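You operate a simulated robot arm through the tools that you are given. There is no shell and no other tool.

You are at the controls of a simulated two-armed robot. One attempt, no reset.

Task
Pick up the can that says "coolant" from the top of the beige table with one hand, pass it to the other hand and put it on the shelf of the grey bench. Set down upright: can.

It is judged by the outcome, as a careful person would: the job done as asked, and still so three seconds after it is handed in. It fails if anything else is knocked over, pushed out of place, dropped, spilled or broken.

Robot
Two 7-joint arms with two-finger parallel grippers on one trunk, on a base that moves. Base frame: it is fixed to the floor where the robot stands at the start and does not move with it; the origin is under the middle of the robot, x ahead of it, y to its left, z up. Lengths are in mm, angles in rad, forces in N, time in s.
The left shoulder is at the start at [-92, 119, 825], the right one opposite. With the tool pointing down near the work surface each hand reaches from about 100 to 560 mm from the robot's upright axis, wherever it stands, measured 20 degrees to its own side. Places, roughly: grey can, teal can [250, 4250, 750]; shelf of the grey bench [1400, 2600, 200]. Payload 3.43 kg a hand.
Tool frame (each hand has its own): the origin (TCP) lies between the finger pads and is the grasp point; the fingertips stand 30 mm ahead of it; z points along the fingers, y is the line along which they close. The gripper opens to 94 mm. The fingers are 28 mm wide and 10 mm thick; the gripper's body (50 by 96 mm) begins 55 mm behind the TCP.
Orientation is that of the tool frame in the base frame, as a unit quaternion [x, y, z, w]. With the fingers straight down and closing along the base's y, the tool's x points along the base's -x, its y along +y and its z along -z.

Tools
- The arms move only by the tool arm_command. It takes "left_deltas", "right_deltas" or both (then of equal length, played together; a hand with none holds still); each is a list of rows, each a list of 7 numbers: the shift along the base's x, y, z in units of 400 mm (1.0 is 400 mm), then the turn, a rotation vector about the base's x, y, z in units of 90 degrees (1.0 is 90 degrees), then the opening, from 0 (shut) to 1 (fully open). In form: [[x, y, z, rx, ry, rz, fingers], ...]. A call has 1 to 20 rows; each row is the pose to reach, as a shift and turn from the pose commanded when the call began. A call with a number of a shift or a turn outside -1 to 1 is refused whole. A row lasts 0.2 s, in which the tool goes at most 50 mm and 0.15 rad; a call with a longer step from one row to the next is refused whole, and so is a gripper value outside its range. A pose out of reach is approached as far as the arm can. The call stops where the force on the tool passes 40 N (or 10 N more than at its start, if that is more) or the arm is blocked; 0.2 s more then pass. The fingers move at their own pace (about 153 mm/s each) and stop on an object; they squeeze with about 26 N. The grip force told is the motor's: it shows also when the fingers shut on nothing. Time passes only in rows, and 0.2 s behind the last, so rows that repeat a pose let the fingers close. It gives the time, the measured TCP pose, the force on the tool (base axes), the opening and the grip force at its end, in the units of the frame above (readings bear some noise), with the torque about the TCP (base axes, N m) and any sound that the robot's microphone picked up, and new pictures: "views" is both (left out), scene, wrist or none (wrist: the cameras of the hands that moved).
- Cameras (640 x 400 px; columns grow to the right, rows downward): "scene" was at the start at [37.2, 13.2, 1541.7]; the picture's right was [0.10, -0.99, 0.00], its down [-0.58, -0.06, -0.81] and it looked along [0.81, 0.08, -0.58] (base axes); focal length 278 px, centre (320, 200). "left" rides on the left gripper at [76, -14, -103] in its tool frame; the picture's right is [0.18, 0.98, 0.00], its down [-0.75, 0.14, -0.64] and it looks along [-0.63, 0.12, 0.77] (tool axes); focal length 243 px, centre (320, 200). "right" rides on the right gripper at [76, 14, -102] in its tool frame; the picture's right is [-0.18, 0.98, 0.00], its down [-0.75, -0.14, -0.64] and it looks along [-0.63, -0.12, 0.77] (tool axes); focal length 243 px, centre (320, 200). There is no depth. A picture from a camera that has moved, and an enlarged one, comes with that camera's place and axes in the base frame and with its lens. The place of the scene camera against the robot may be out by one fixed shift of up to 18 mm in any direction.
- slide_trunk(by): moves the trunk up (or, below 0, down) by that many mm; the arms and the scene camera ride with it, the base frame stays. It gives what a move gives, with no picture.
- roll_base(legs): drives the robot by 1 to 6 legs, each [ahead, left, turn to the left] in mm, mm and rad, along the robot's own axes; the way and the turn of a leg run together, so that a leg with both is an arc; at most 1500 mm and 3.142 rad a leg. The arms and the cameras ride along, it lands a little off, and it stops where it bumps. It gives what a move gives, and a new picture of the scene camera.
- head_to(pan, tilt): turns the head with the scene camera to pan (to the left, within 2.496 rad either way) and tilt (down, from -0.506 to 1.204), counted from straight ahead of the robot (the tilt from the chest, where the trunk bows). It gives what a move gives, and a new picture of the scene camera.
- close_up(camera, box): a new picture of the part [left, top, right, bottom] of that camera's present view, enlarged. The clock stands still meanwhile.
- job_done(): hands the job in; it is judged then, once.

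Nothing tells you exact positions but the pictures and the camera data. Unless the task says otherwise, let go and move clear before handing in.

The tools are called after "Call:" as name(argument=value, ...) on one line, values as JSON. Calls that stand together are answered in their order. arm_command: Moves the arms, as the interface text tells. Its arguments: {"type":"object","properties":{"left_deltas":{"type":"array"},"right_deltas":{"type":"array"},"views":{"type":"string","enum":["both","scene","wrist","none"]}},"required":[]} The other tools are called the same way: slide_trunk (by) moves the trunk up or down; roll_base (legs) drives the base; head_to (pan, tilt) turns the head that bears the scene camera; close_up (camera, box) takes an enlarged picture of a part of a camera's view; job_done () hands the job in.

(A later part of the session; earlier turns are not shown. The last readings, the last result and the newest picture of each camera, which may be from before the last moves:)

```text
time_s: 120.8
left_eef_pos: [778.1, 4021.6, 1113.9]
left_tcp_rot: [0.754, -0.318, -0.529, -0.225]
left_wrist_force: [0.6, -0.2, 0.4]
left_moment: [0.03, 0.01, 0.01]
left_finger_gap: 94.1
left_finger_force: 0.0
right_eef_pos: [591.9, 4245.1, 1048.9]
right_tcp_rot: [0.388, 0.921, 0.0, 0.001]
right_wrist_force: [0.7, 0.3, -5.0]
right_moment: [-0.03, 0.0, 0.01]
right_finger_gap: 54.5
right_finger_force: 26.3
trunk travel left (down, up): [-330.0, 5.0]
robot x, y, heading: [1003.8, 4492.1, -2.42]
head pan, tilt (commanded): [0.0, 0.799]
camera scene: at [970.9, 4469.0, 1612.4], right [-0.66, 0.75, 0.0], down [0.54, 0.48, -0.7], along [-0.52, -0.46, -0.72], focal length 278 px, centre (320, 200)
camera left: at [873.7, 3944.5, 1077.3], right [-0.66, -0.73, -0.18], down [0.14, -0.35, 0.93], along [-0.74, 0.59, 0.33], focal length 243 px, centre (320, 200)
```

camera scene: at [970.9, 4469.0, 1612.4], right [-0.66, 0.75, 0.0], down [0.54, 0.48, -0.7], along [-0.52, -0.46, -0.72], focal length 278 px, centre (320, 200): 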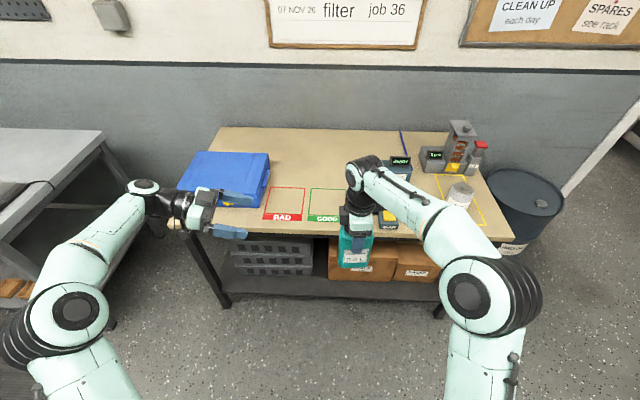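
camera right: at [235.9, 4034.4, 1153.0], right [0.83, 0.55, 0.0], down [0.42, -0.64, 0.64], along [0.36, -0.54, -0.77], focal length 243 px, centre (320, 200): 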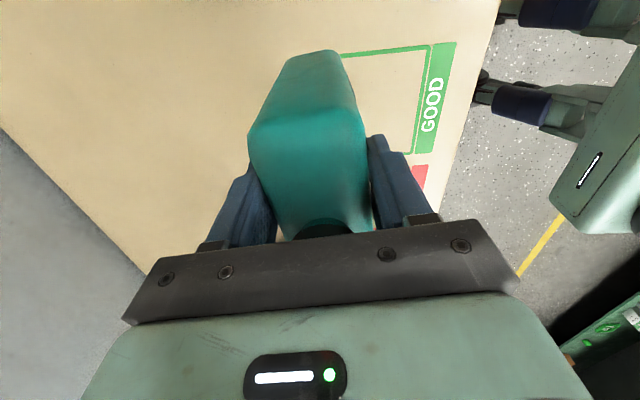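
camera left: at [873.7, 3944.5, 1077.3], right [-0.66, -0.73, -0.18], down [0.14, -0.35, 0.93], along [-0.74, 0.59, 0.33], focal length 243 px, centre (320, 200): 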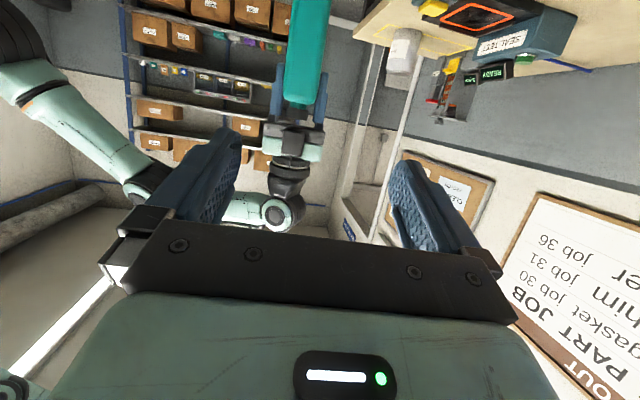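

The left hand can point right with its fingers horizontal-ish. I'll bring it level with the lower body of the can, still 150 mm to its left, and check the alignment.

Call:
arm_command(left_deltas=[[-0.01, 0.02, -0.1, 0, 0, 0, 1], [-0.04, 0.06, -0.2, 0, 0, 0, 1], [-0.09, 0.13, -0.28, 0, 0, 0, 1], [-0.15, 0.21, -0.3175, 0, 0, 0, 1], [-0.2035, 0.2895, -0.3175, 0, 0, 0, 1], [-0.2035, 0.2895, -0.3175, 0, 0, 0, 1]], views="both")

Call:
close_up(camera="scene", box=[200, 150, 440, 310])

Call:
close_up(camera="left", box=[180, 0, 480, 200])

```text
time_s: 122.2
left_eef_pos: [696.8, 4136.6, 987.0]
left_tcp_rot: [0.756, -0.317, -0.528, -0.223]
left_wrist_force: [-0.1, -0.4, -0.1]
left_moment: [-0.01, 0.02, -0.01]
left_finger_gap: 94.4
left_finger_force: 0.0
right_eef_pos: [591.8, 4245.6, 1048.3]
right_tcp_rot: [0.389, 0.921, 0.001, 0.001]
right_wrist_force: [0.6, -0.2, -6.4]
right_moment: [-0.01, -0.02, 0.04]
right_finger_gap: 54.4
right_finger_force: 25.6
trunk travel left (down, up): [-330.0, 5.0]
robot x, y, heading: [1005.4, 4490.0, -2.415]
head pan, tilt (commanded): [0.0, 0.799]
camera scene: at [970.9, 4469.2, 1612.4], right [-0.66, 0.75, 0.0], down [0.54, 0.48, -0.7], along [-0.52, -0.46, -0.72], focal length 278 px, centre (320, 200)
camera left: at [793.0, 4060.2, 950.6], right [-0.66, -0.73, -0.18], down [0.14, -0.35, 0.93], along [-0.74, 0.59, 0.33], focal length 243 px, centre (320, 200)
```

scene: 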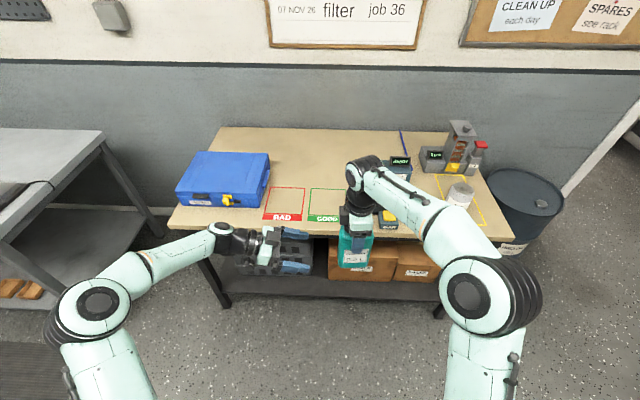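
left: 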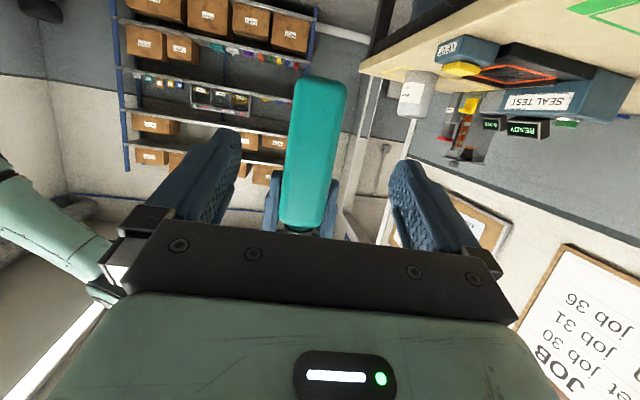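

```text
2.50 times, centred on (320, 230) of scene
camera zoom: at [970.9, 4469.2, 1612.4], right [-0.66, 0.75, 0.0], down [0.54, 0.48, -0.7], along [-0.52, -0.46, -0.72], focal length 696 px, centre (320, 125)
```

zoom: 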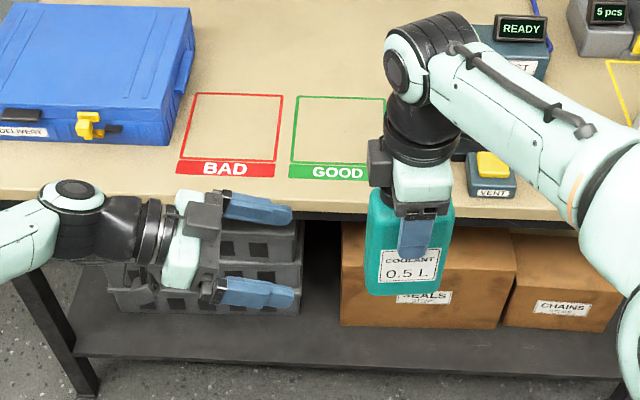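

```text
2.00 times, centred on (330, 100) of left
camera zoom: at [793.0, 4060.2, 950.6], right [-0.66, -0.73, -0.18], down [0.14, -0.35, 0.93], along [-0.74, 0.59, 0.33], focal length 485 px, centre (300, 400)
```

zoom: 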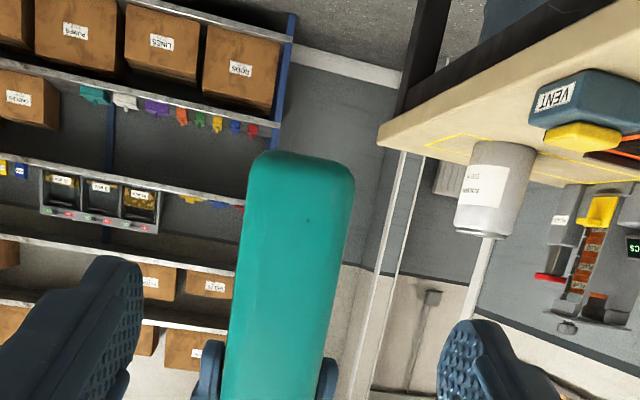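

The left fingers are level and aligned with the can's lower body. I'll slide the left hand right so its fingers straddle the can.

Call:
arm_command(left_deltas=[[-0.057, 0.0588, -0.0125, 0, 0, 0, 1], [-0.114, 0.1175, -0.0125, 0, 0, 0, 1], [-0.171, 0.176, -0.0125, 0, 0, 0, 1], [-0.21, 0.2165, -0.0125, 0, 0, 0, 1], [-0.228, 0.235, -0.0125, 0, 0, 0, 1], [-0.228, 0.235, -0.0125, 0, 0, 0, 1]], views="both")

Call:
close_up(camera="scene", box=[240, 150, 440, 290])

```text
time_s: 123.6
left_eef_pos: [605.0, 4233.1, 981.1]
left_tcp_rot: [0.755, -0.317, -0.528, -0.225]
left_wrist_force: [0.8, -0.9, -0.7]
left_moment: [-0.01, 0.02, 0.01]
left_finger_gap: 94.0
left_finger_force: 0.1
right_eef_pos: [591.3, 4245.6, 1049.3]
right_tcp_rot: [0.389, 0.921, 0.0, 0.001]
right_wrist_force: [-0.1, 0.6, -5.2]
right_moment: [0.02, -0.03, -0.02]
right_finger_gap: 54.7
right_finger_force: 25.5
trunk travel left (down, up): [-330.0, 5.0]
robot x, y, heading: [1005.8, 4488.6, -2.419]
head pan, tilt (commanded): [0.0, 0.799]
camera scene: at [970.7, 4469.5, 1612.4], right [-0.66, 0.75, 0.0], down [0.54, 0.48, -0.7], along [-0.52, -0.46, -0.72], focal length 278 px, centre (320, 200)
camera left: at [701.0, 4155.3, 945.2], right [-0.66, -0.73, -0.18], down [0.14, -0.35, 0.93], along [-0.74, 0.59, 0.33], focal length 243 px, centre (320, 200)
```

scene: 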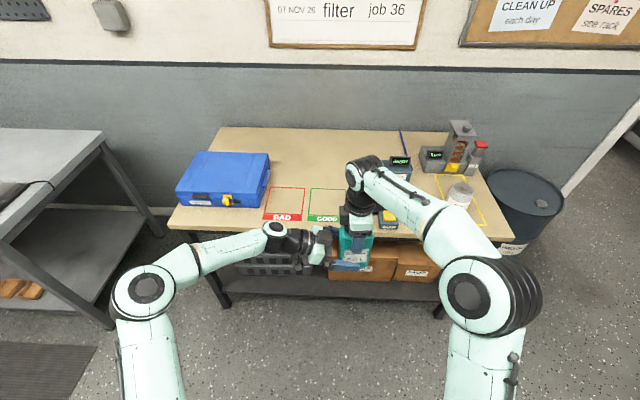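
left: 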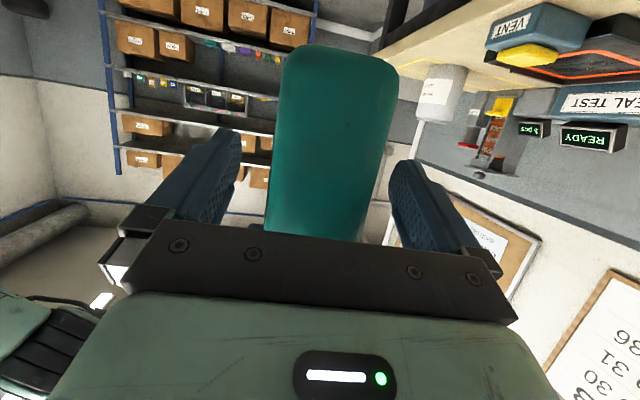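

```text
2.86 times, centred on (340, 220) of scene
camera zoom: at [970.7, 4469.5, 1612.4], right [-0.66, 0.75, 0.0], down [0.54, 0.48, -0.7], along [-0.52, -0.46, -0.72], focal length 796 px, centre (263, 143)
```

zoom: 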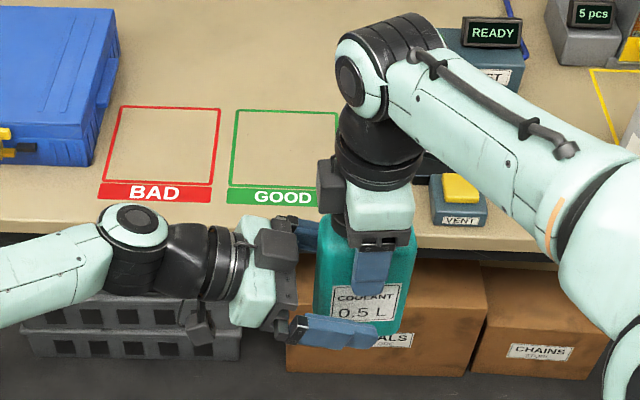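

The left fingers straddle the lower body with clearance from the right hand. Closing the left gripper.

Call:
arm_command(left_deltas=[[0, 0, 0, 0, 0, 0, 0.6], [0, 0, 0, 0, 0, 0, 0.4], [0, 0, 0, 0, 0, 0, 0], [0, 0, 0, 0, 0, 0, 0], [0, 0, 0, 0, 0, 0, 0], [0, 0, 0, 0, 0, 0, 0]], views="both")

Call:
close_up(camera="scene", box=[240, 150, 440, 290])

```text
time_s: 125.0
left_eef_pos: [604.3, 4232.7, 981.4]
left_tcp_rot: [0.755, -0.319, -0.527, -0.225]
left_wrist_force: [1.9, 1.5, 0.4]
left_moment: [-0.18, 0.14, 0.13]
left_finger_gap: 54.5
left_finger_force: 26.5
right_eef_pos: [592.4, 4246.4, 1049.0]
right_tcp_rot: [0.389, 0.921, 0.0, 0.001]
right_wrist_force: [-1.3, -2.5, -4.6]
right_moment: [-0.01, 0.01, -0.2]
right_finger_gap: 54.6
right_finger_force: 25.9
trunk travel left (down, up): [-330.0, 5.0]
robot x, y, heading: [1004.7, 4489.7, -2.416]
head pan, tilt (commanded): [0.0, 0.799]
camera scene: at [970.6, 4469.5, 1612.4], right [-0.66, 0.75, 0.0], down [0.54, 0.48, -0.7], along [-0.52, -0.46, -0.72], focal length 278 px, centre (320, 200)
camera left: at [701.2, 4155.3, 945.2], right [-0.66, -0.73, -0.18], down [0.14, -0.35, 0.93], along [-0.74, 0.59, 0.33], focal length 243 px, centre (320, 200)
```

scene: 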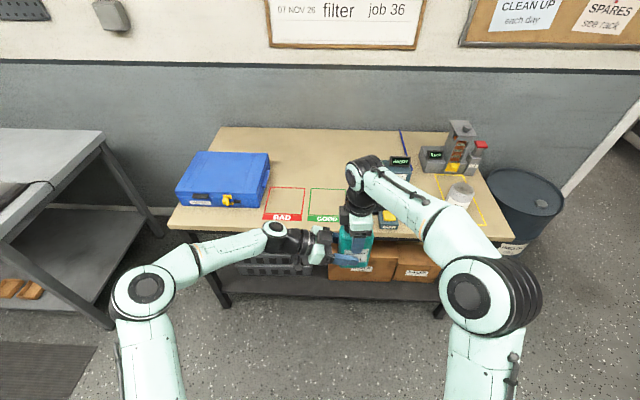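
left: 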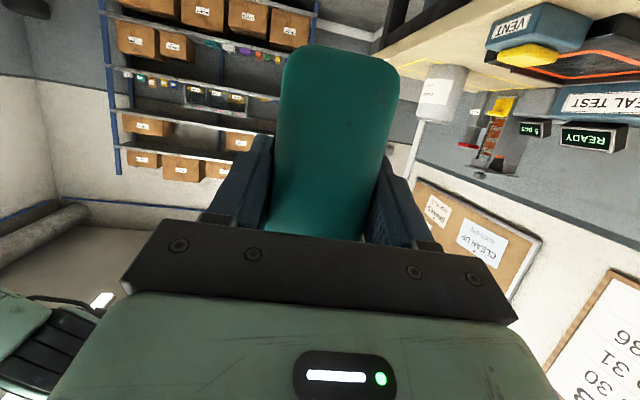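

```text
2.86 times, centred on (340, 220) of scene
camera zoom: at [970.6, 4469.5, 1612.4], right [-0.66, 0.75, 0.0], down [0.54, 0.48, -0.7], along [-0.52, -0.46, -0.72], focal length 796 px, centre (263, 143)
```

zoom: 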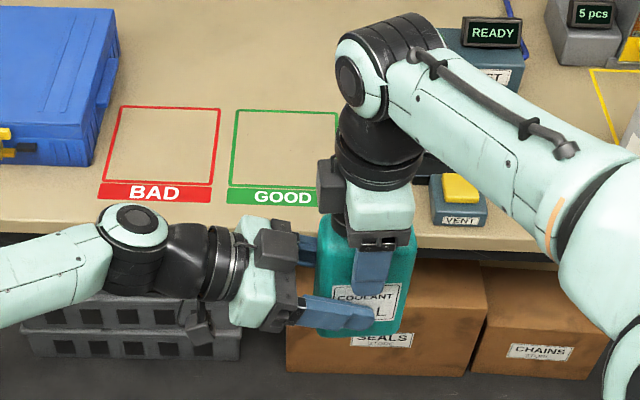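

Both hands hold the can. Now the right hand lets go while the left keeps its grip.

Call:
arm_command(left_deltas=[[0, 0, 0, 0, 0, 0, 0], [0, 0, 0, 0, 0, 0, 0], [0, 0, 0, 0, 0, 0, 0], [0, 0, 0, 0, 0, 0, 0]], right_deltas=[[0, 0, 0, 0, 0, 0, 0.75], [0, 0, 0, 0, 0, 0, 1], [0, 0, 0, 0, 0, 0, 1], [0, 0, 0, 0, 0, 0, 1]], views="both")

```text
time_s: 126.0
left_eef_pos: [603.9, 4232.4, 981.1]
left_tcp_rot: [0.755, -0.317, -0.528, -0.224]
left_wrist_force: [-0.6, 0.0, 0.2]
left_moment: [-0.09, -0.09, 0.01]
left_finger_gap: 54.4
left_finger_force: 25.8
right_eef_pos: [592.1, 4245.9, 1048.5]
right_tcp_rot: [0.389, 0.921, 0.0, 0.001]
right_wrist_force: [0.6, 0.1, -0.2]
right_moment: [-0.01, 0.05, -0.03]
right_finger_gap: 94.1
right_finger_force: 0.1
trunk travel left (down, up): [-330.0, 5.0]
robot x, y, heading: [1004.7, 4489.5, -2.416]
head pan, tilt (commanded): [0.0, 0.799]
camera scene: at [970.6, 4469.5, 1612.4], right [-0.66, 0.75, 0.0], down [0.54, 0.48, -0.7], along [-0.52, -0.46, -0.72], focal length 278 px, centre (320, 200)
camera right: at [547.9, 4309.2, 1152.5], right [0.83, 0.55, 0.0], down [0.42, -0.64, 0.64], along [0.36, -0.53, -0.77], focal length 243 px, centre (320, 200)
camera left: at [701.2, 4155.2, 945.2], right [-0.66, -0.73, -0.18], down [0.14, -0.35, 0.93], along [-0.74, 0.59, 0.33], focal length 243 px, centre (320, 200)
```

scene: 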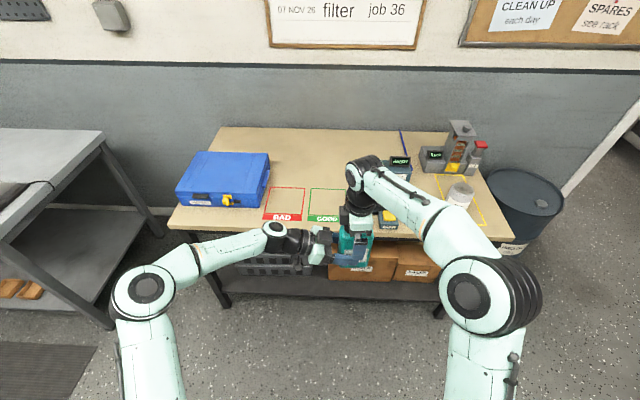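
right: 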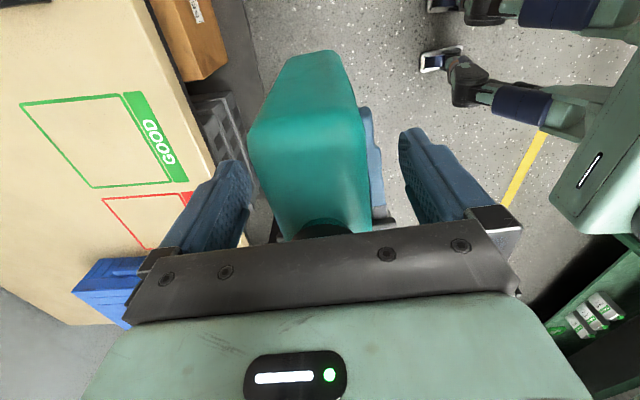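
left: 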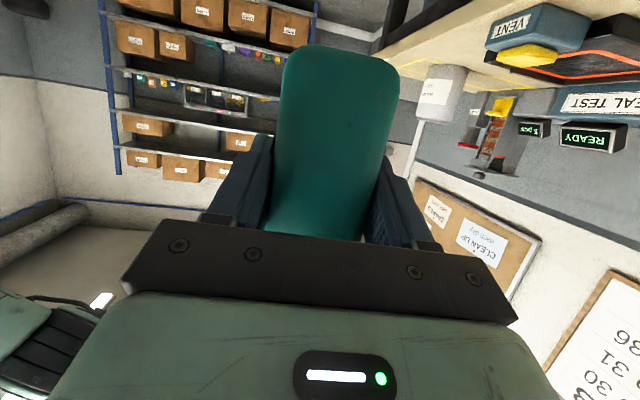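

The right hand is open (54 mm held in the left). I'll lift the right hand straight up, watching the can stays put.

Call:
arm_command(left_deltas=[[0, 0, 0, 0, 0, 0, 0], [0, 0, 0, 0, 0, 0, 0], [0, 0, 0, 0, 0, 0, 0], [0, 0, 0, 0, 0, 0, 0]], right_deltas=[[0, 0, 0.04, 0, 0, 0, 1], [0, 0, 0.1, 0, 0, 0, 1], [0, 0, 0.18, 0, 0, 0, 1], [0, 0, 0.26, 0, 0, 0, 1]], views="both")

Call:
close_up(camera="scene", box=[240, 150, 440, 290])

```text
time_s: 127.0
left_eef_pos: [605.3, 4232.8, 981.2]
left_tcp_rot: [0.755, -0.317, -0.528, -0.224]
left_wrist_force: [0.7, -0.5, 0.5]
left_moment: [-0.08, -0.04, -0.01]
left_finger_gap: 54.4
left_finger_force: 25.9
right_eef_pos: [593.3, 4245.3, 1154.1]
right_tcp_rot: [0.389, 0.921, 0.0, 0.001]
right_wrist_force: [-0.3, -0.1, 0.4]
right_moment: [-0.04, -0.02, -0.03]
right_finger_gap: 94.2
right_finger_force: 0.0
trunk travel left (down, up): [-330.0, 5.0]
robot x, y, heading: [1005.8, 4487.7, -2.416]
head pan, tilt (commanded): [0.0, 0.799]
camera scene: at [970.9, 4469.3, 1612.4], right [-0.66, 0.75, 0.0], down [0.54, 0.48, -0.7], along [-0.52, -0.46, -0.72], focal length 278 px, centre (320, 200)
camera right: at [548.1, 4309.5, 1257.6], right [0.83, 0.55, 0.0], down [0.42, -0.64, 0.64], along [0.36, -0.53, -0.77], focal length 243 px, centre (320, 200)
camera left: at [701.3, 4155.0, 945.2], right [-0.66, -0.73, -0.18], down [0.14, -0.35, 0.93], along [-0.74, 0.59, 0.33], focal length 243 px, centre (320, 200)
```

scene: 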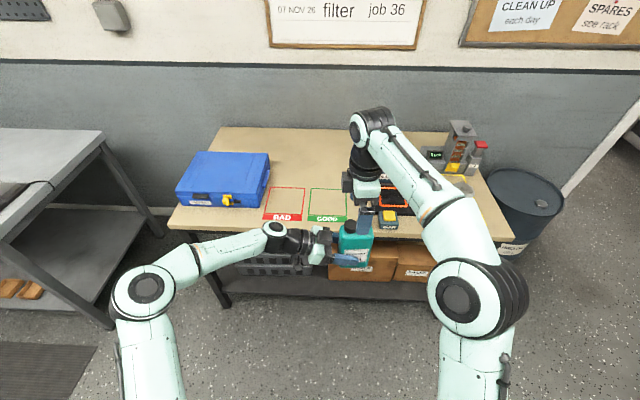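
right: 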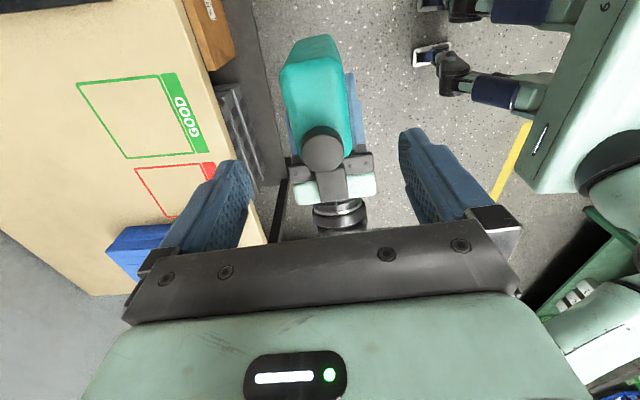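
left: 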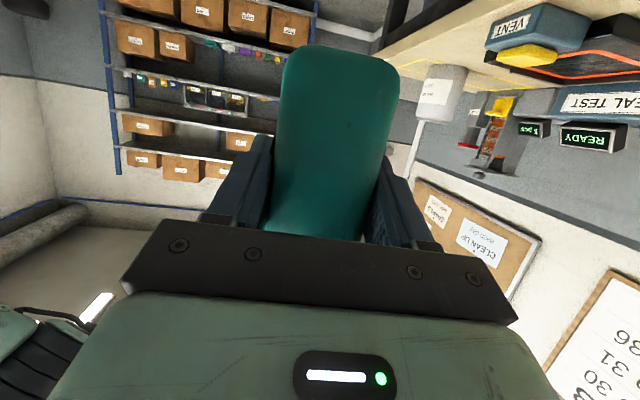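

```text
2.86 times, centred on (340, 220) of scene
camera zoom: at [970.9, 4469.3, 1612.4], right [-0.66, 0.75, 0.0], down [0.54, 0.48, -0.7], along [-0.52, -0.46, -0.72], focal length 796 px, centre (263, 143)
```

zoom: 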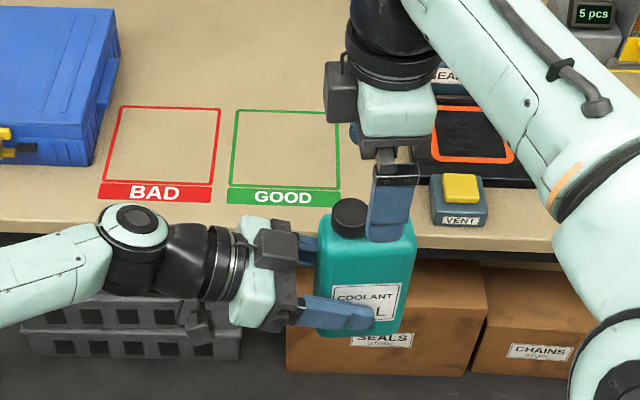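

The left hand holds the can upright by itself. I'll swing the right hand away (right and back, yawed back to normal) before turning the left hand forward.

Call:
arm_command(right_deltas=[[-0.02, 0.022, 0, 0, 0, -0.08, 1], [-0.06, 0.067, 0, 0, 0, -0.17, 1], [-0.1, 0.112, 0, 0, 0, -0.26, 1], [-0.14, 0.157, 0, 0, 0, -0.35, 1], [-0.16, 0.18, 0, 0, 0, -0.44, 1], [-0.13, 0.22, 0, 0, 0, -0.53, 1], [-0.08, 0.28, 0, 0, 0, -0.62, 1], [-0.03, 0.34, 0, 0, 0, -0.71, 1], [0.02, 0.39, 0, 0, 0, -0.8, 1], [0.07, 0.45, 0, 0, 0, -0.89, 1], [0.118, 0.507, 0, 0, 0, -0.98, 1]], views="scene")

```text
time_s: 129.4
left_eef_pos: [604.9, 4233.3, 980.0]
left_tcp_rot: [0.755, -0.319, -0.527, -0.224]
left_wrist_force: [0.1, 0.3, -0.3]
left_moment: [-0.06, -0.08, 0.03]
left_finger_gap: 54.4
left_finger_force: 26.7
right_eef_pos: [641.8, 4448.5, 1151.8]
right_tcp_rot: [0.921, 0.39, 0.0, 0.002]
right_wrist_force: [0.4, 0.3, 0.3]
right_moment: [0.02, 0.0, 0.0]
right_finger_gap: 94.0
right_finger_force: 0.0
trunk travel left (down, up): [-330.0, 5.0]
robot x, y, heading: [1006.4, 4488.1, -2.417]
head pan, tilt (commanded): [0.0, 0.799]
camera scene: at [971.3, 4470.4, 1612.4], right [-0.66, 0.75, 0.0], down [0.54, 0.48, -0.7], along [-0.52, -0.46, -0.72], focal length 278 px, centre (320, 200)
```

scene: 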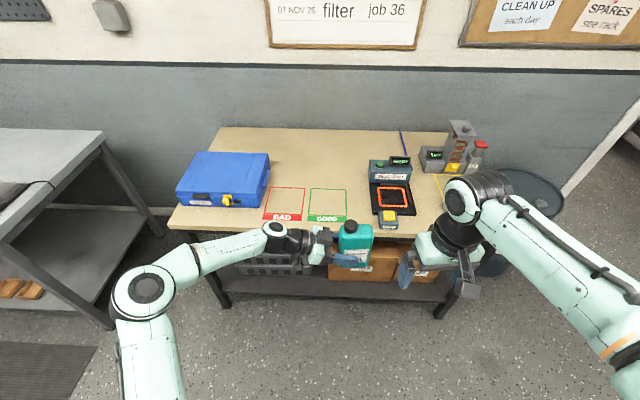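

Now turn the left hand (with the can) to point forward, bringing it in front of the left shoulder.

Call:
arm_command(left_deltas=[[0.029, -0.019, 0.004, 0, 0, 0.069, 0], [0.057, -0.038, 0.007, 0, 0, 0.139, 0], [0.086, -0.056, 0.011, 0, 0, 0.208, 0], [0.114, -0.075, 0.014, 0, 0, 0.277, 0], [0.143, -0.094, 0.018, 0, 0, 0.347, 0], [0.172, -0.113, 0.021, 0, 0, 0.416, 0], [0.2, -0.131, 0.025, 0, 0, 0.486, 0], [0.229, -0.15, 0.029, 0, 0, 0.555, 0], [0.258, -0.169, 0.032, 0, 0, 0.624, 0], [0.286, -0.188, 0.036, 0, 0, 0.694, 0], [0.315, -0.206, 0.039, 0, 0, 0.763, 0], [0.343, -0.225, 0.043, 0, 0, 0.832, 0], [0.372, -0.244, 0.046, 0, 0, 0.902, 0], [0.4007, -0.2627, 0.05, 0, 0, 0.971, 0]], views="both")

```text
time_s: 132.4
left_eef_pos: [763.6, 4127.4, 1001.7]
left_tcp_rot: [0.765, 0.293, -0.537, 0.203]
left_wrist_force: [0.6, -0.9, -6.8]
left_moment: [0.08, -0.11, -0.01]
left_finger_gap: 54.2
left_finger_force: 26.2
right_eef_pos: [639.5, 4446.7, 1151.5]
right_tcp_rot: [0.921, 0.39, -0.001, 0.002]
right_wrist_force: [-1.3, 0.1, 0.2]
right_moment: [-0.03, 0.02, -0.02]
right_finger_gap: 93.8
right_finger_force: 0.0
trunk travel left (down, up): [-330.0, 5.0]
robot x, y, heading: [1003.8, 4488.0, -2.416]
head pan, tilt (commanded): [0.0, 0.799]
camera scene: at [970.7, 4469.7, 1612.4], right [-0.66, 0.75, 0.0], down [0.54, 0.48, -0.7], along [-0.52, -0.46, -0.72], focal length 278 px, centre (320, 200)
camera left: at [847.4, 4219.4, 965.2], right [0.7, -0.69, -0.18], down [0.35, 0.12, 0.93], along [-0.62, -0.71, 0.33], focal length 243 px, centre (320, 200)
```

scene: 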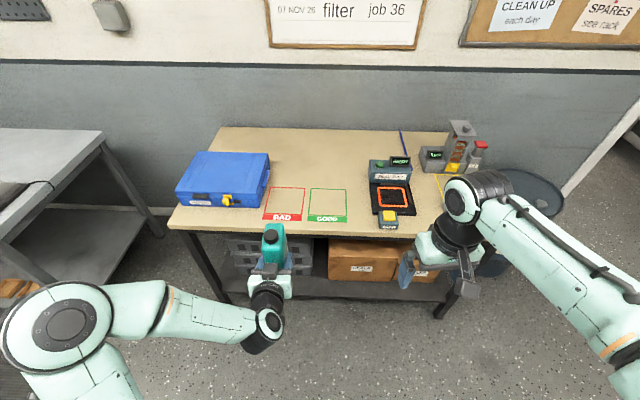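
left: 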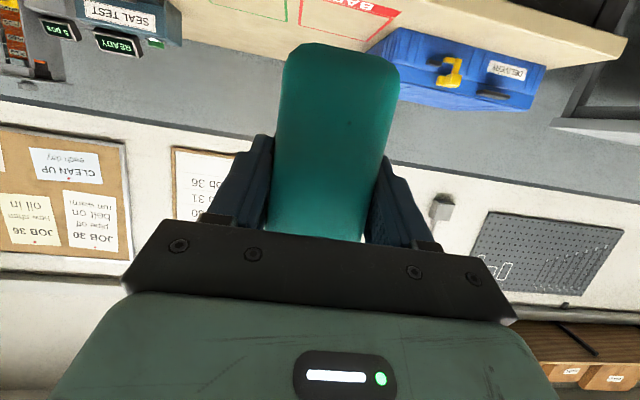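

The left hand holds the can pointing forward. Now I look at the grey bench to choose the drop spot.

Call:
head_to(pan=0.75, tilt=0.55)

Call:
close_up(camera="scene", box=[80, 130, 400, 330])

```text
time_s: 133.5
left_eef_pos: [764.0, 4126.4, 1000.8]
left_tcp_rot: [0.766, 0.292, -0.536, 0.202]
left_wrist_force: [-0.5, 0.6, -5.3]
left_moment: [0.08, -0.08, 0.01]
left_finger_gap: 54.5
left_finger_force: 26.1
right_eef_pos: [639.2, 4447.5, 1152.7]
right_tcp_rot: [0.92, 0.391, -0.001, 0.0]
right_wrist_force: [-0.5, 0.0, 0.0]
right_moment: [0.0, 0.02, 0.0]
right_finger_gap: 94.1
right_finger_force: 0.0
trunk travel left (down, up): [-330.0, 5.0]
robot x, y, heading: [1006.4, 4486.6, -2.412]
head pan, tilt (commanded): [0.75, 0.55]
camera scene: at [1022.5, 4433.5, 1633.8], right [-1.0, 0.1, 0.0], down [0.05, 0.52, -0.85], along [-0.08, -0.85, -0.52], focal length 278 px, centre (320, 200)
```

scene: 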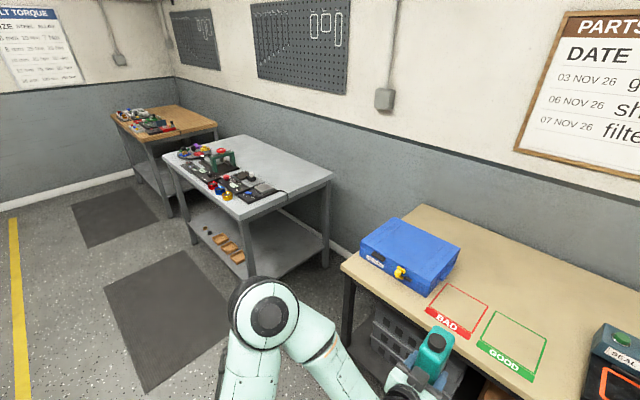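

```text
2.00 times, centred on (240, 230) of scene
camera zoom: at [1022.5, 4433.5, 1633.8], right [-1.0, 0.1, 0.0], down [0.05, 0.52, -0.85], along [-0.08, -0.85, -0.52], focal length 557 px, centre (480, 140)
```

zoom: 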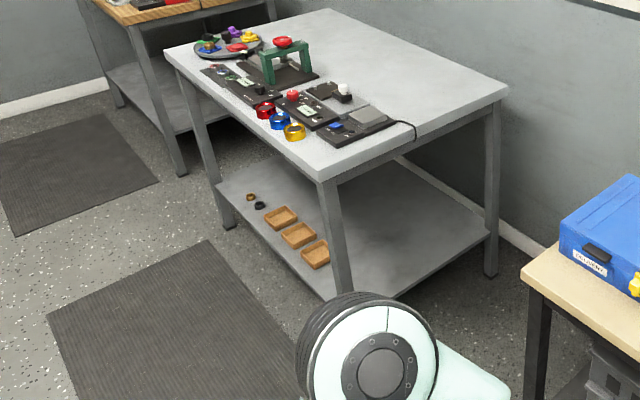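

I measured the grey bench: its near-front leg is at about [1322, 3212], shelf around z≈250, with about 250 mm of free front edge between that leg and the first wooden tray. I'll back up slightly and strafe left to stand in front of that free stretch.

Call:
roll_base(legs=[[-120, 0, 0], [0, 1200, 0]])

Call:
head_to(pan=0.1, tilt=0.8)

```text
time_s: 145.1
left_eef_pos: [1644.2, 3310.4, 1001.9]
left_tcp_rot: [0.766, 0.29, -0.537, 0.202]
left_wrist_force: [0.0, -0.5, -5.3]
left_moment: [0.07, -0.06, -0.02]
left_finger_gap: 54.3
left_finger_force: 26.1
right_eef_pos: [1521.7, 3631.2, 1151.1]
right_tcp_rot: [0.921, 0.39, 0.0, 0.001]
right_wrist_force: [-0.3, -0.1, 0.0]
right_moment: [-0.01, -0.02, -0.02]
right_finger_gap: 93.8
right_finger_force: 0.1
trunk travel left (down, up): [-330.0, 5.0]
robot x, y, heading: [1887.3, 3672.1, -2.42]
head pan, tilt (commanded): [0.75, 0.55]
camera scene: at [1904.1, 3615.6, 1633.8], right [-1.0, 0.1, 0.0], down [0.05, 0.52, -0.85], along [-0.08, -0.85, -0.52], focal length 278 px, centre (320, 200)
```

scene: 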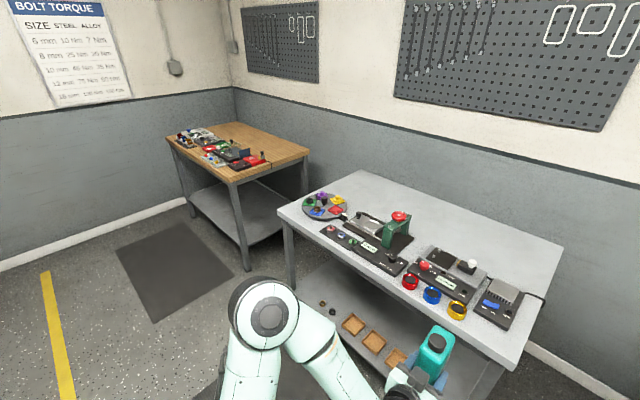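

```text
time_s: 146.1
left_eef_pos: [1644.7, 3309.1, 1000.9]
left_tcp_rot: [0.766, 0.289, -0.538, 0.201]
left_wrist_force: [-1.1, -0.1, -5.4]
left_moment: [0.06, -0.11, -0.01]
left_finger_gap: 54.5
left_finger_force: 25.6
right_eef_pos: [1521.4, 3630.8, 1151.0]
right_tcp_rot: [0.921, 0.389, -0.001, 0.0]
right_wrist_force: [0.0, -0.5, 0.2]
right_moment: [-0.03, 0.0, 0.0]
right_finger_gap: 94.0
right_finger_force: 0.1
trunk travel left (down, up): [-330.0, 5.0]
robot x, y, heading: [1888.8, 3673.7, -2.424]
head pan, tilt (commanded): [0.099, 0.799]
camera scene: at [1858.1, 3645.9, 1612.4], right [-0.73, 0.68, 0.0], down [0.49, 0.52, -0.7], along [-0.47, -0.51, -0.72], focal length 278 px, centre (320, 200)
```

scene: 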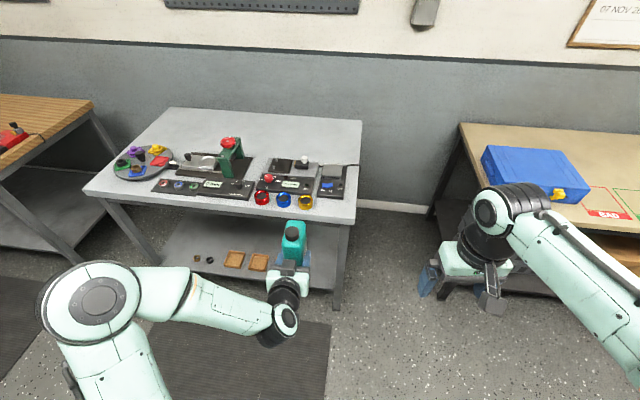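

I'm in front of the bench; the leg line is about 730 mm ahead of my axis. Let me zoom at the shelf before lowering.

Call:
close_up(camera="scene", box=[140, 200, 380, 340])

Call:
slide_trunk(by=-325)

Call:
head_to(pan=0.0, tilt=0.7)

```text
2.67 times, centred on (260, 270) of scene
camera zoom: at [1858.1, 3645.9, 1612.4], right [-0.73, 0.68, 0.0], down [0.49, 0.52, -0.7], along [-0.47, -0.51, -0.72], focal length 743 px, centre (480, 13)
```

zoom: 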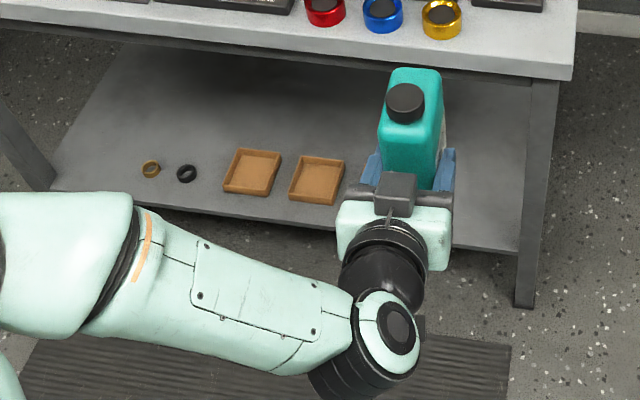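

```text
time_s: 149.3
left_eef_pos: [1644.9, 3311.2, 676.0]
left_tcp_rot: [0.765, 0.291, -0.538, 0.202]
left_wrist_force: [0.3, -1.3, -6.4]
left_moment: [0.07, -0.08, 0.0]
left_finger_gap: 54.5
left_finger_force: 26.6
right_eef_pos: [1521.3, 3631.6, 827.1]
right_tcp_rot: [0.921, 0.389, -0.001, 0.0]
right_wrist_force: [-0.1, -0.5, 0.4]
right_moment: [0.04, 0.02, 0.01]
right_finger_gap: 93.9
right_finger_force: 0.0
trunk travel left (down, up): [-5.0, 330.0]
robot x, y, heading: [1886.6, 3674.2, -2.42]
head pan, tilt (commanded): [0.099, 0.799]
```

```text
time_s: 150.0
left_eef_pos: [1644.7, 3310.2, 676.7]
left_tcp_rot: [0.766, 0.29, -0.537, 0.201]
left_wrist_force: [-0.5, -0.4, -4.5]
left_moment: [0.08, -0.06, -0.04]
left_finger_gap: 54.4
left_finger_force: 26.1
right_eef_pos: [1521.6, 3631.6, 825.7]
right_tcp_rot: [0.921, 0.39, -0.002, 0.0]
right_wrist_force: [0.3, -0.1, 0.7]
right_moment: [0.0, -0.01, -0.01]
right_finger_gap: 94.0
right_finger_force: 0.0
trunk travel left (down, up): [-5.0, 330.0]
robot x, y, heading: [1883.6, 3671.8, -2.424]
head pan, tilt (commanded): [0.0, 0.7]
camera scene: at [1811.9, 3616.2, 1287.8], right [-0.66, 0.75, 0.0], down [0.48, 0.43, -0.76], along [-0.57, -0.5, -0.64], focal length 278 px, centre (320, 200)
```

scene: 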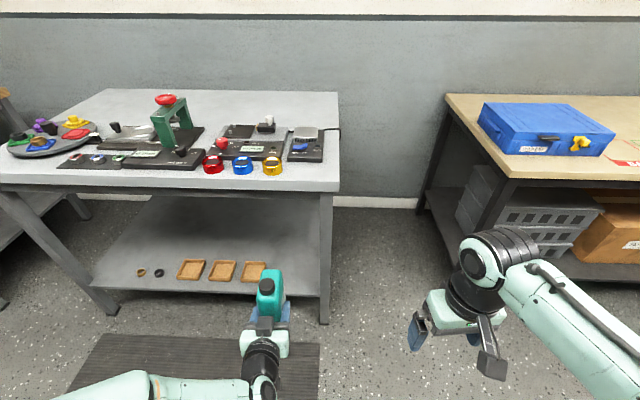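

Call:
close_up(camera="scene", box=[160, 230, 340, 330])

Call:
close_up(camera="left", box=[0, 0, 640, 400])

```text
3.56 times, centred on (250, 280) of scene
camera zoom: at [1811.9, 3616.2, 1287.8], right [-0.66, 0.75, 0.0], down [0.48, 0.43, -0.76], along [-0.57, -0.5, -0.64], focal length 990 px, centre (569, -84)
```

zoom: 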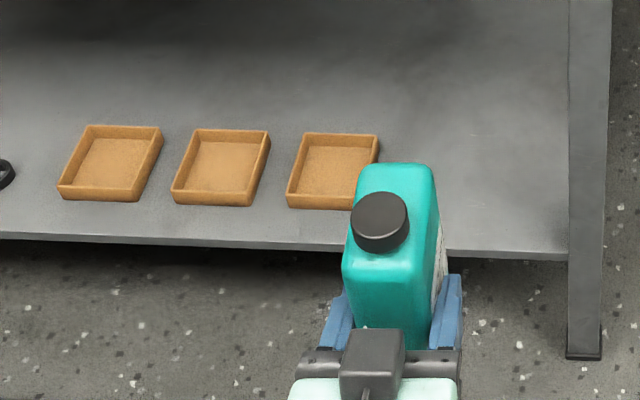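

```text
1.00 times, centred on (320, 200) of left (not enlarged: the box is as wide or as high as the picture)
camera zoom: at [1728.1, 3402.2, 640.0], right [0.7, -0.7, -0.18], down [0.35, 0.12, 0.93], along [-0.62, -0.71, 0.33], focal length 243 px, centre (320, 200)
```

zoom: 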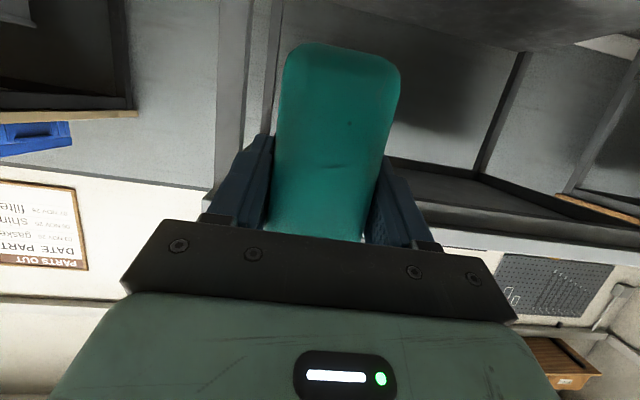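

The free stretch between the third tray and the near leg is right ahead of the can, laterally well centred. I'll lower the left hand to z≈345 while still clear of the bench.

Call:
arm_command(left_deltas=[[0, 0, -0.08, 0, 0, 0, 0], [0, 0, -0.17, 0, 0, 0, 0], [0, 0, -0.26, 0, 0, 0, 0], [0, 0, -0.35, 0, 0, 0, 0], [0, 0, -0.44, 0, 0, 0, 0], [0, 0, -0.53, 0, 0, 0, 0], [0, 0, -0.62, 0, 0, 0, 0], [0, 0, -0.71, 0, 0, 0, 0], [0, 0, -0.78, 0, 0, 0, 0], [0, 0, -0.8275, 0, 0, 0, 0]], views="both")

```text
time_s: 152.2
left_eef_pos: [1643.6, 3310.0, 343.1]
left_tcp_rot: [0.765, 0.291, -0.537, 0.202]
left_wrist_force: [-0.6, 0.1, -5.2]
left_moment: [0.09, -0.09, 0.0]
left_finger_gap: 54.4
left_finger_force: 25.4
right_eef_pos: [1520.4, 3631.3, 826.9]
right_tcp_rot: [0.921, 0.389, 0.0, 0.0]
right_wrist_force: [0.0, 0.3, -0.3]
right_moment: [-0.02, -0.01, -0.02]
right_finger_gap: 94.2
right_finger_force: 0.1
trunk travel left (down, up): [-5.0, 330.0]
robot x, y, heading: [1884.5, 3670.8, -2.422]
head pan, tilt (commanded): [0.0, 0.7]
camera scene: at [1811.9, 3616.2, 1287.8], right [-0.66, 0.75, 0.0], down [0.48, 0.43, -0.76], along [-0.57, -0.5, -0.64], focal length 278 px, centre (320, 200)
camera left: at [1727.7, 3402.2, 308.0], right [0.7, -0.7, -0.18], down [0.35, 0.12, 0.93], along [-0.62, -0.71, 0.33], focal length 243 px, centre (320, 200)
```

scene: 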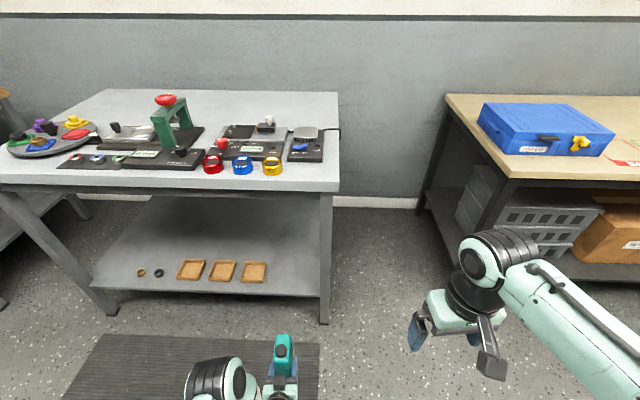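
left: 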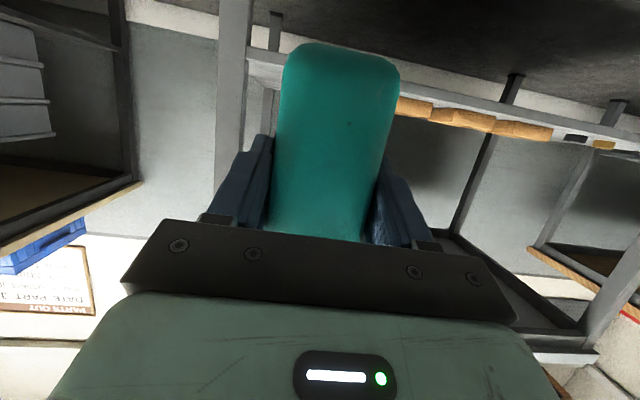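

Call:
close_up(camera="left", box=[200, 0, 440, 150])

Call:
close_up(camera="left", box=[380, 50, 640, 212])

Call:
close_up(camera="scene", box=[160, 230, 340, 342])

```text
2.67 times, centred on (320, 75) of left
camera zoom: at [1727.7, 3402.2, 308.0], right [0.7, -0.7, -0.18], down [0.35, 0.12, 0.93], along [-0.62, -0.71, 0.33], focal length 647 px, centre (320, 533)
```

zoom: 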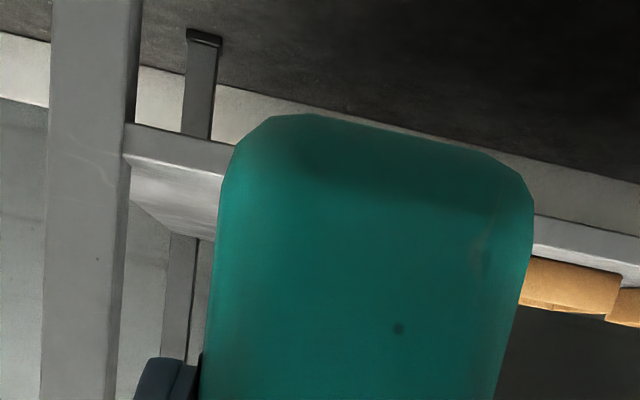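

```text
2.46 times, centred on (510, 131) of left
camera zoom: at [1727.7, 3402.2, 308.0], right [0.7, -0.7, -0.18], down [0.35, 0.12, 0.93], along [-0.62, -0.71, 0.33], focal length 597 px, centre (-148, 370)
```

zoom: 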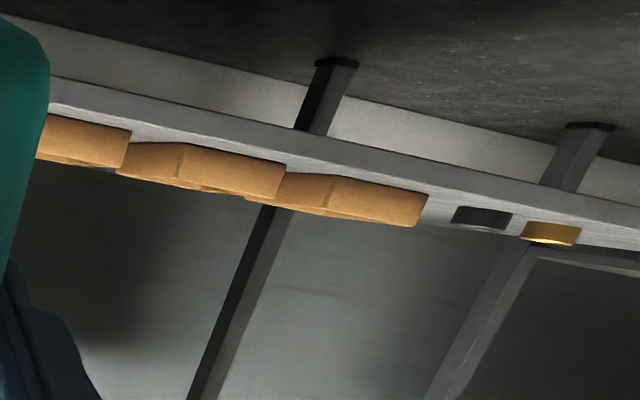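

```text
3.56 times, centred on (250, 286) of scene
camera zoom: at [1811.9, 3616.2, 1287.8], right [-0.66, 0.75, 0.0], down [0.48, 0.43, -0.76], along [-0.57, -0.5, -0.64], focal length 990 px, centre (569, -106)
```

zoom: 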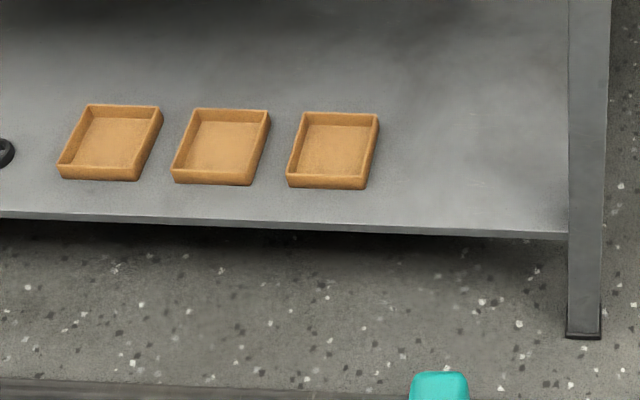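

The shelf top works out at z≈250 and the can's bottom is at ≈286, so it clears the edge. Before driving in, I check where the left wrist and forearm are.

Call:
head_to(pan=0.3, tilt=1.2)

```text
time_s: 153.1
left_eef_pos: [1644.2, 3310.5, 344.1]
left_tcp_rot: [0.766, 0.29, -0.537, 0.2]
left_wrist_force: [0.4, -0.6, -5.9]
left_moment: [0.11, -0.12, 0.0]
left_finger_gap: 54.4
left_finger_force: 26.0
right_eef_pos: [1521.2, 3630.5, 826.1]
right_tcp_rot: [0.921, 0.389, -0.001, -0.001]
right_wrist_force: [-0.2, 0.7, -0.1]
right_moment: [0.01, -0.01, 0.01]
right_finger_gap: 94.0
right_finger_force: 0.1
trunk travel left (down, up): [-5.0, 330.0]
robot x, y, heading: [1889.2, 3673.1, -2.42]
head pan, tilt (commanded): [0.3, 1.201]
camera scene: at [1846.5, 3624.6, 1251.9], right [-0.85, 0.52, 0.0], down [0.49, 0.79, -0.36], along [-0.19, -0.31, -0.93], focal length 278 px, centre (320, 200)
```

scene: 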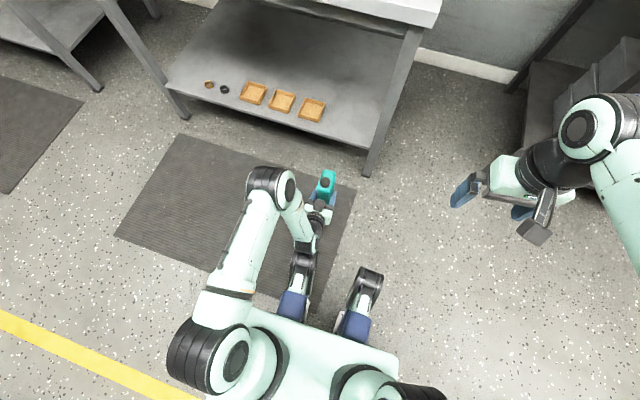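

The left elbow currently sits forward, level with the hand, and would come near the bench top. I'll stretch the left arm 120 mm forward so that the elbow stays well behind when I drive in.

Call:
arm_command(left_deltas=[[-0.056, -0.049, 0, 0, 0, 0, 0], [-0.113, -0.099, 0, 0, 0, 0, 0], [-0.169, -0.148, 0, 0, 0, 0, 0], [-0.2256, -0.1977, 0, 0, 0, 0, 0], [-0.2256, -0.1977, 0, 0, 0, 0, 0]], views="scene")

Call:
head_to(pan=0.15, tilt=0.95)

```text
time_s: 154.3
left_eef_pos: [1554.5, 3231.2, 343.9]
left_tcp_rot: [0.767, 0.29, -0.537, 0.201]
left_wrist_force: [-0.1, -0.2, -5.9]
left_moment: [0.1, -0.07, 0.01]
left_finger_gap: 54.4
left_finger_force: 25.7
right_eef_pos: [1521.7, 3631.3, 826.4]
right_tcp_rot: [0.921, 0.389, 0.0, 0.0]
right_wrist_force: [0.7, -0.5, -1.2]
right_moment: [-0.04, -0.05, 0.0]
right_finger_gap: 94.0
right_finger_force: 0.1
trunk travel left (down, up): [-5.0, 330.0]
robot x, y, heading: [1884.2, 3673.9, -2.424]
head pan, tilt (commanded): [0.3, 1.201]
camera scene: at [1846.5, 3624.6, 1251.8], right [-0.85, 0.52, 0.0], down [0.49, 0.79, -0.36], along [-0.19, -0.31, -0.93], focal length 278 px, centre (320, 200)
```

scene: 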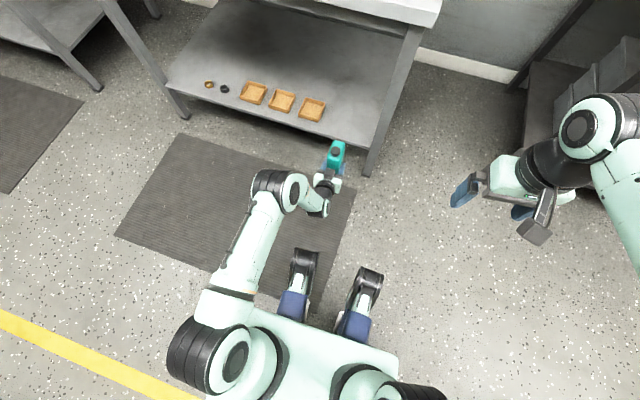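

```text
time_s: 155.1
left_eef_pos: [1554.4, 3230.7, 344.4]
left_tcp_rot: [0.765, 0.29, -0.538, 0.201]
left_wrist_force: [0.0, 0.1, -5.7]
left_moment: [0.1, -0.09, -0.04]
left_finger_gap: 54.2
left_finger_force: 25.7
right_eef_pos: [1521.3, 3631.3, 827.1]
right_tcp_rot: [0.921, 0.39, 0.0, 0.001]
right_wrist_force: [0.1, 0.4, 0.2]
right_moment: [0.01, 0.0, 0.01]
right_finger_gap: 94.0
right_finger_force: 0.1
trunk travel left (down, up): [-5.0, 330.0]
robot x, y, heading: [1885.7, 3673.4, -2.419]
head pan, tilt (commanded): [0.15, 0.949]
camera scene: at [1828.9, 3616.6, 1268.0], right [-0.77, 0.64, 0.0], down [0.52, 0.62, -0.58], along [-0.37, -0.44, -0.81], focal length 278 px, centre (320, 200)
```

scene: 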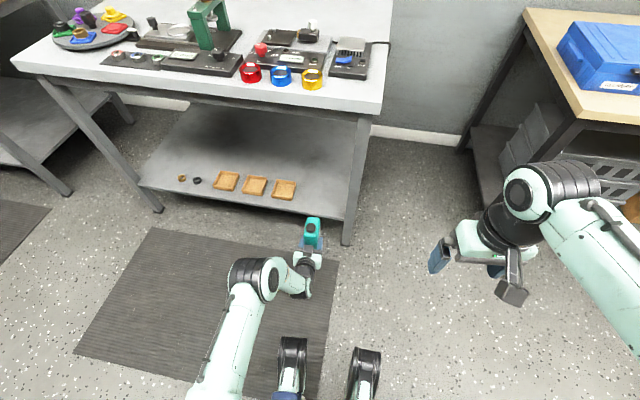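

The elbow now trails well behind. Driving 234 mm forward brings the can over the shelf, about 75 mm inside its front edge.

Call:
roll_base(legs=[[234, 0, 0]])

Call:
close_up(camera="left", box=[0, 0, 640, 400])

Call:
close_up(camera="scene", box=[190, 130, 390, 270])

```text
time_s: 156.8
left_eef_pos: [1379.4, 3077.6, 343.3]
left_tcp_rot: [0.766, 0.289, -0.537, 0.201]
left_wrist_force: [0.0, 0.6, -5.1]
left_moment: [0.1, -0.11, 0.02]
left_finger_gap: 54.3
left_finger_force: 25.8
right_eef_pos: [1345.2, 3478.0, 825.8]
right_tcp_rot: [0.922, 0.388, 0.0, 0.0]
right_wrist_force: [-0.4, -0.6, 0.0]
right_moment: [-0.01, -0.01, -0.04]
right_finger_gap: 94.1
right_finger_force: 0.1
trunk travel left (down, up): [-5.0, 330.0]
robot x, y, heading: [1710.0, 3516.6, -2.421]
head pan, tilt (commanded): [0.15, 0.949]
camera scene: at [1653.2, 3462.8, 1268.0], right [-0.76, 0.65, 0.0], down [0.53, 0.62, -0.58], along [-0.38, -0.44, -0.81], focal length 278 px, centre (320, 200)
```

scene: 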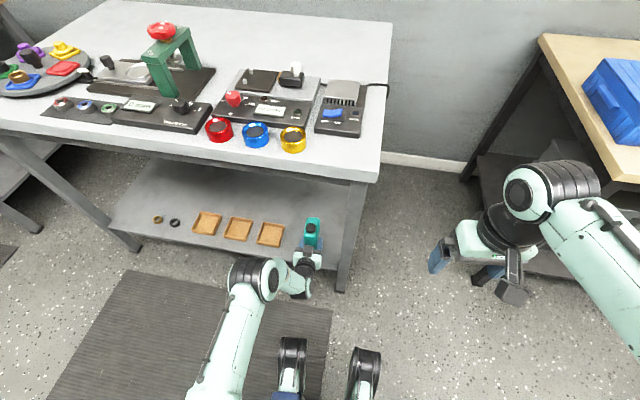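

```text
1.00 times, centred on (320, 200) of left (not enlarged: the box is as wide or as high as the picture)
camera zoom: at [1462.4, 3169.8, 308.2], right [0.7, -0.7, -0.18], down [0.35, 0.12, 0.93], along [-0.63, -0.71, 0.33], focal length 243 px, centre (320, 200)
```

zoom: 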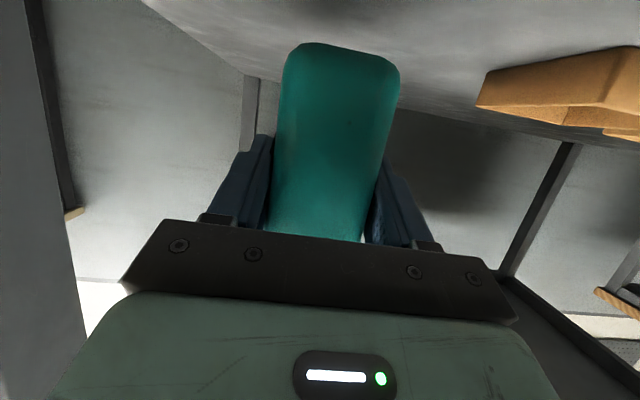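

```text
2.86 times, centred on (290, 200) of scene
camera zoom: at [1653.2, 3462.8, 1268.0], right [-0.76, 0.65, 0.0], down [0.53, 0.62, -0.58], along [-0.38, -0.44, -0.81], focal length 796 px, centre (406, 200)
```

zoom: 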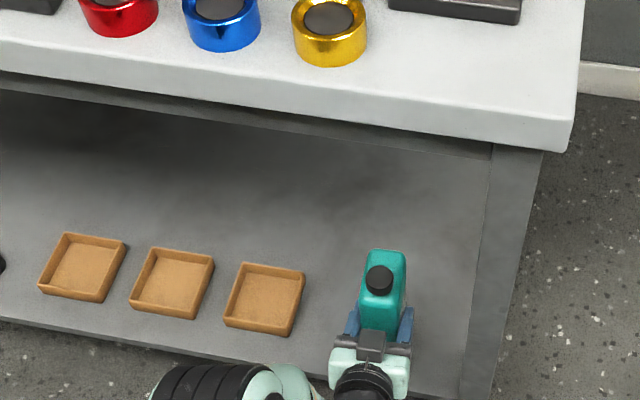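

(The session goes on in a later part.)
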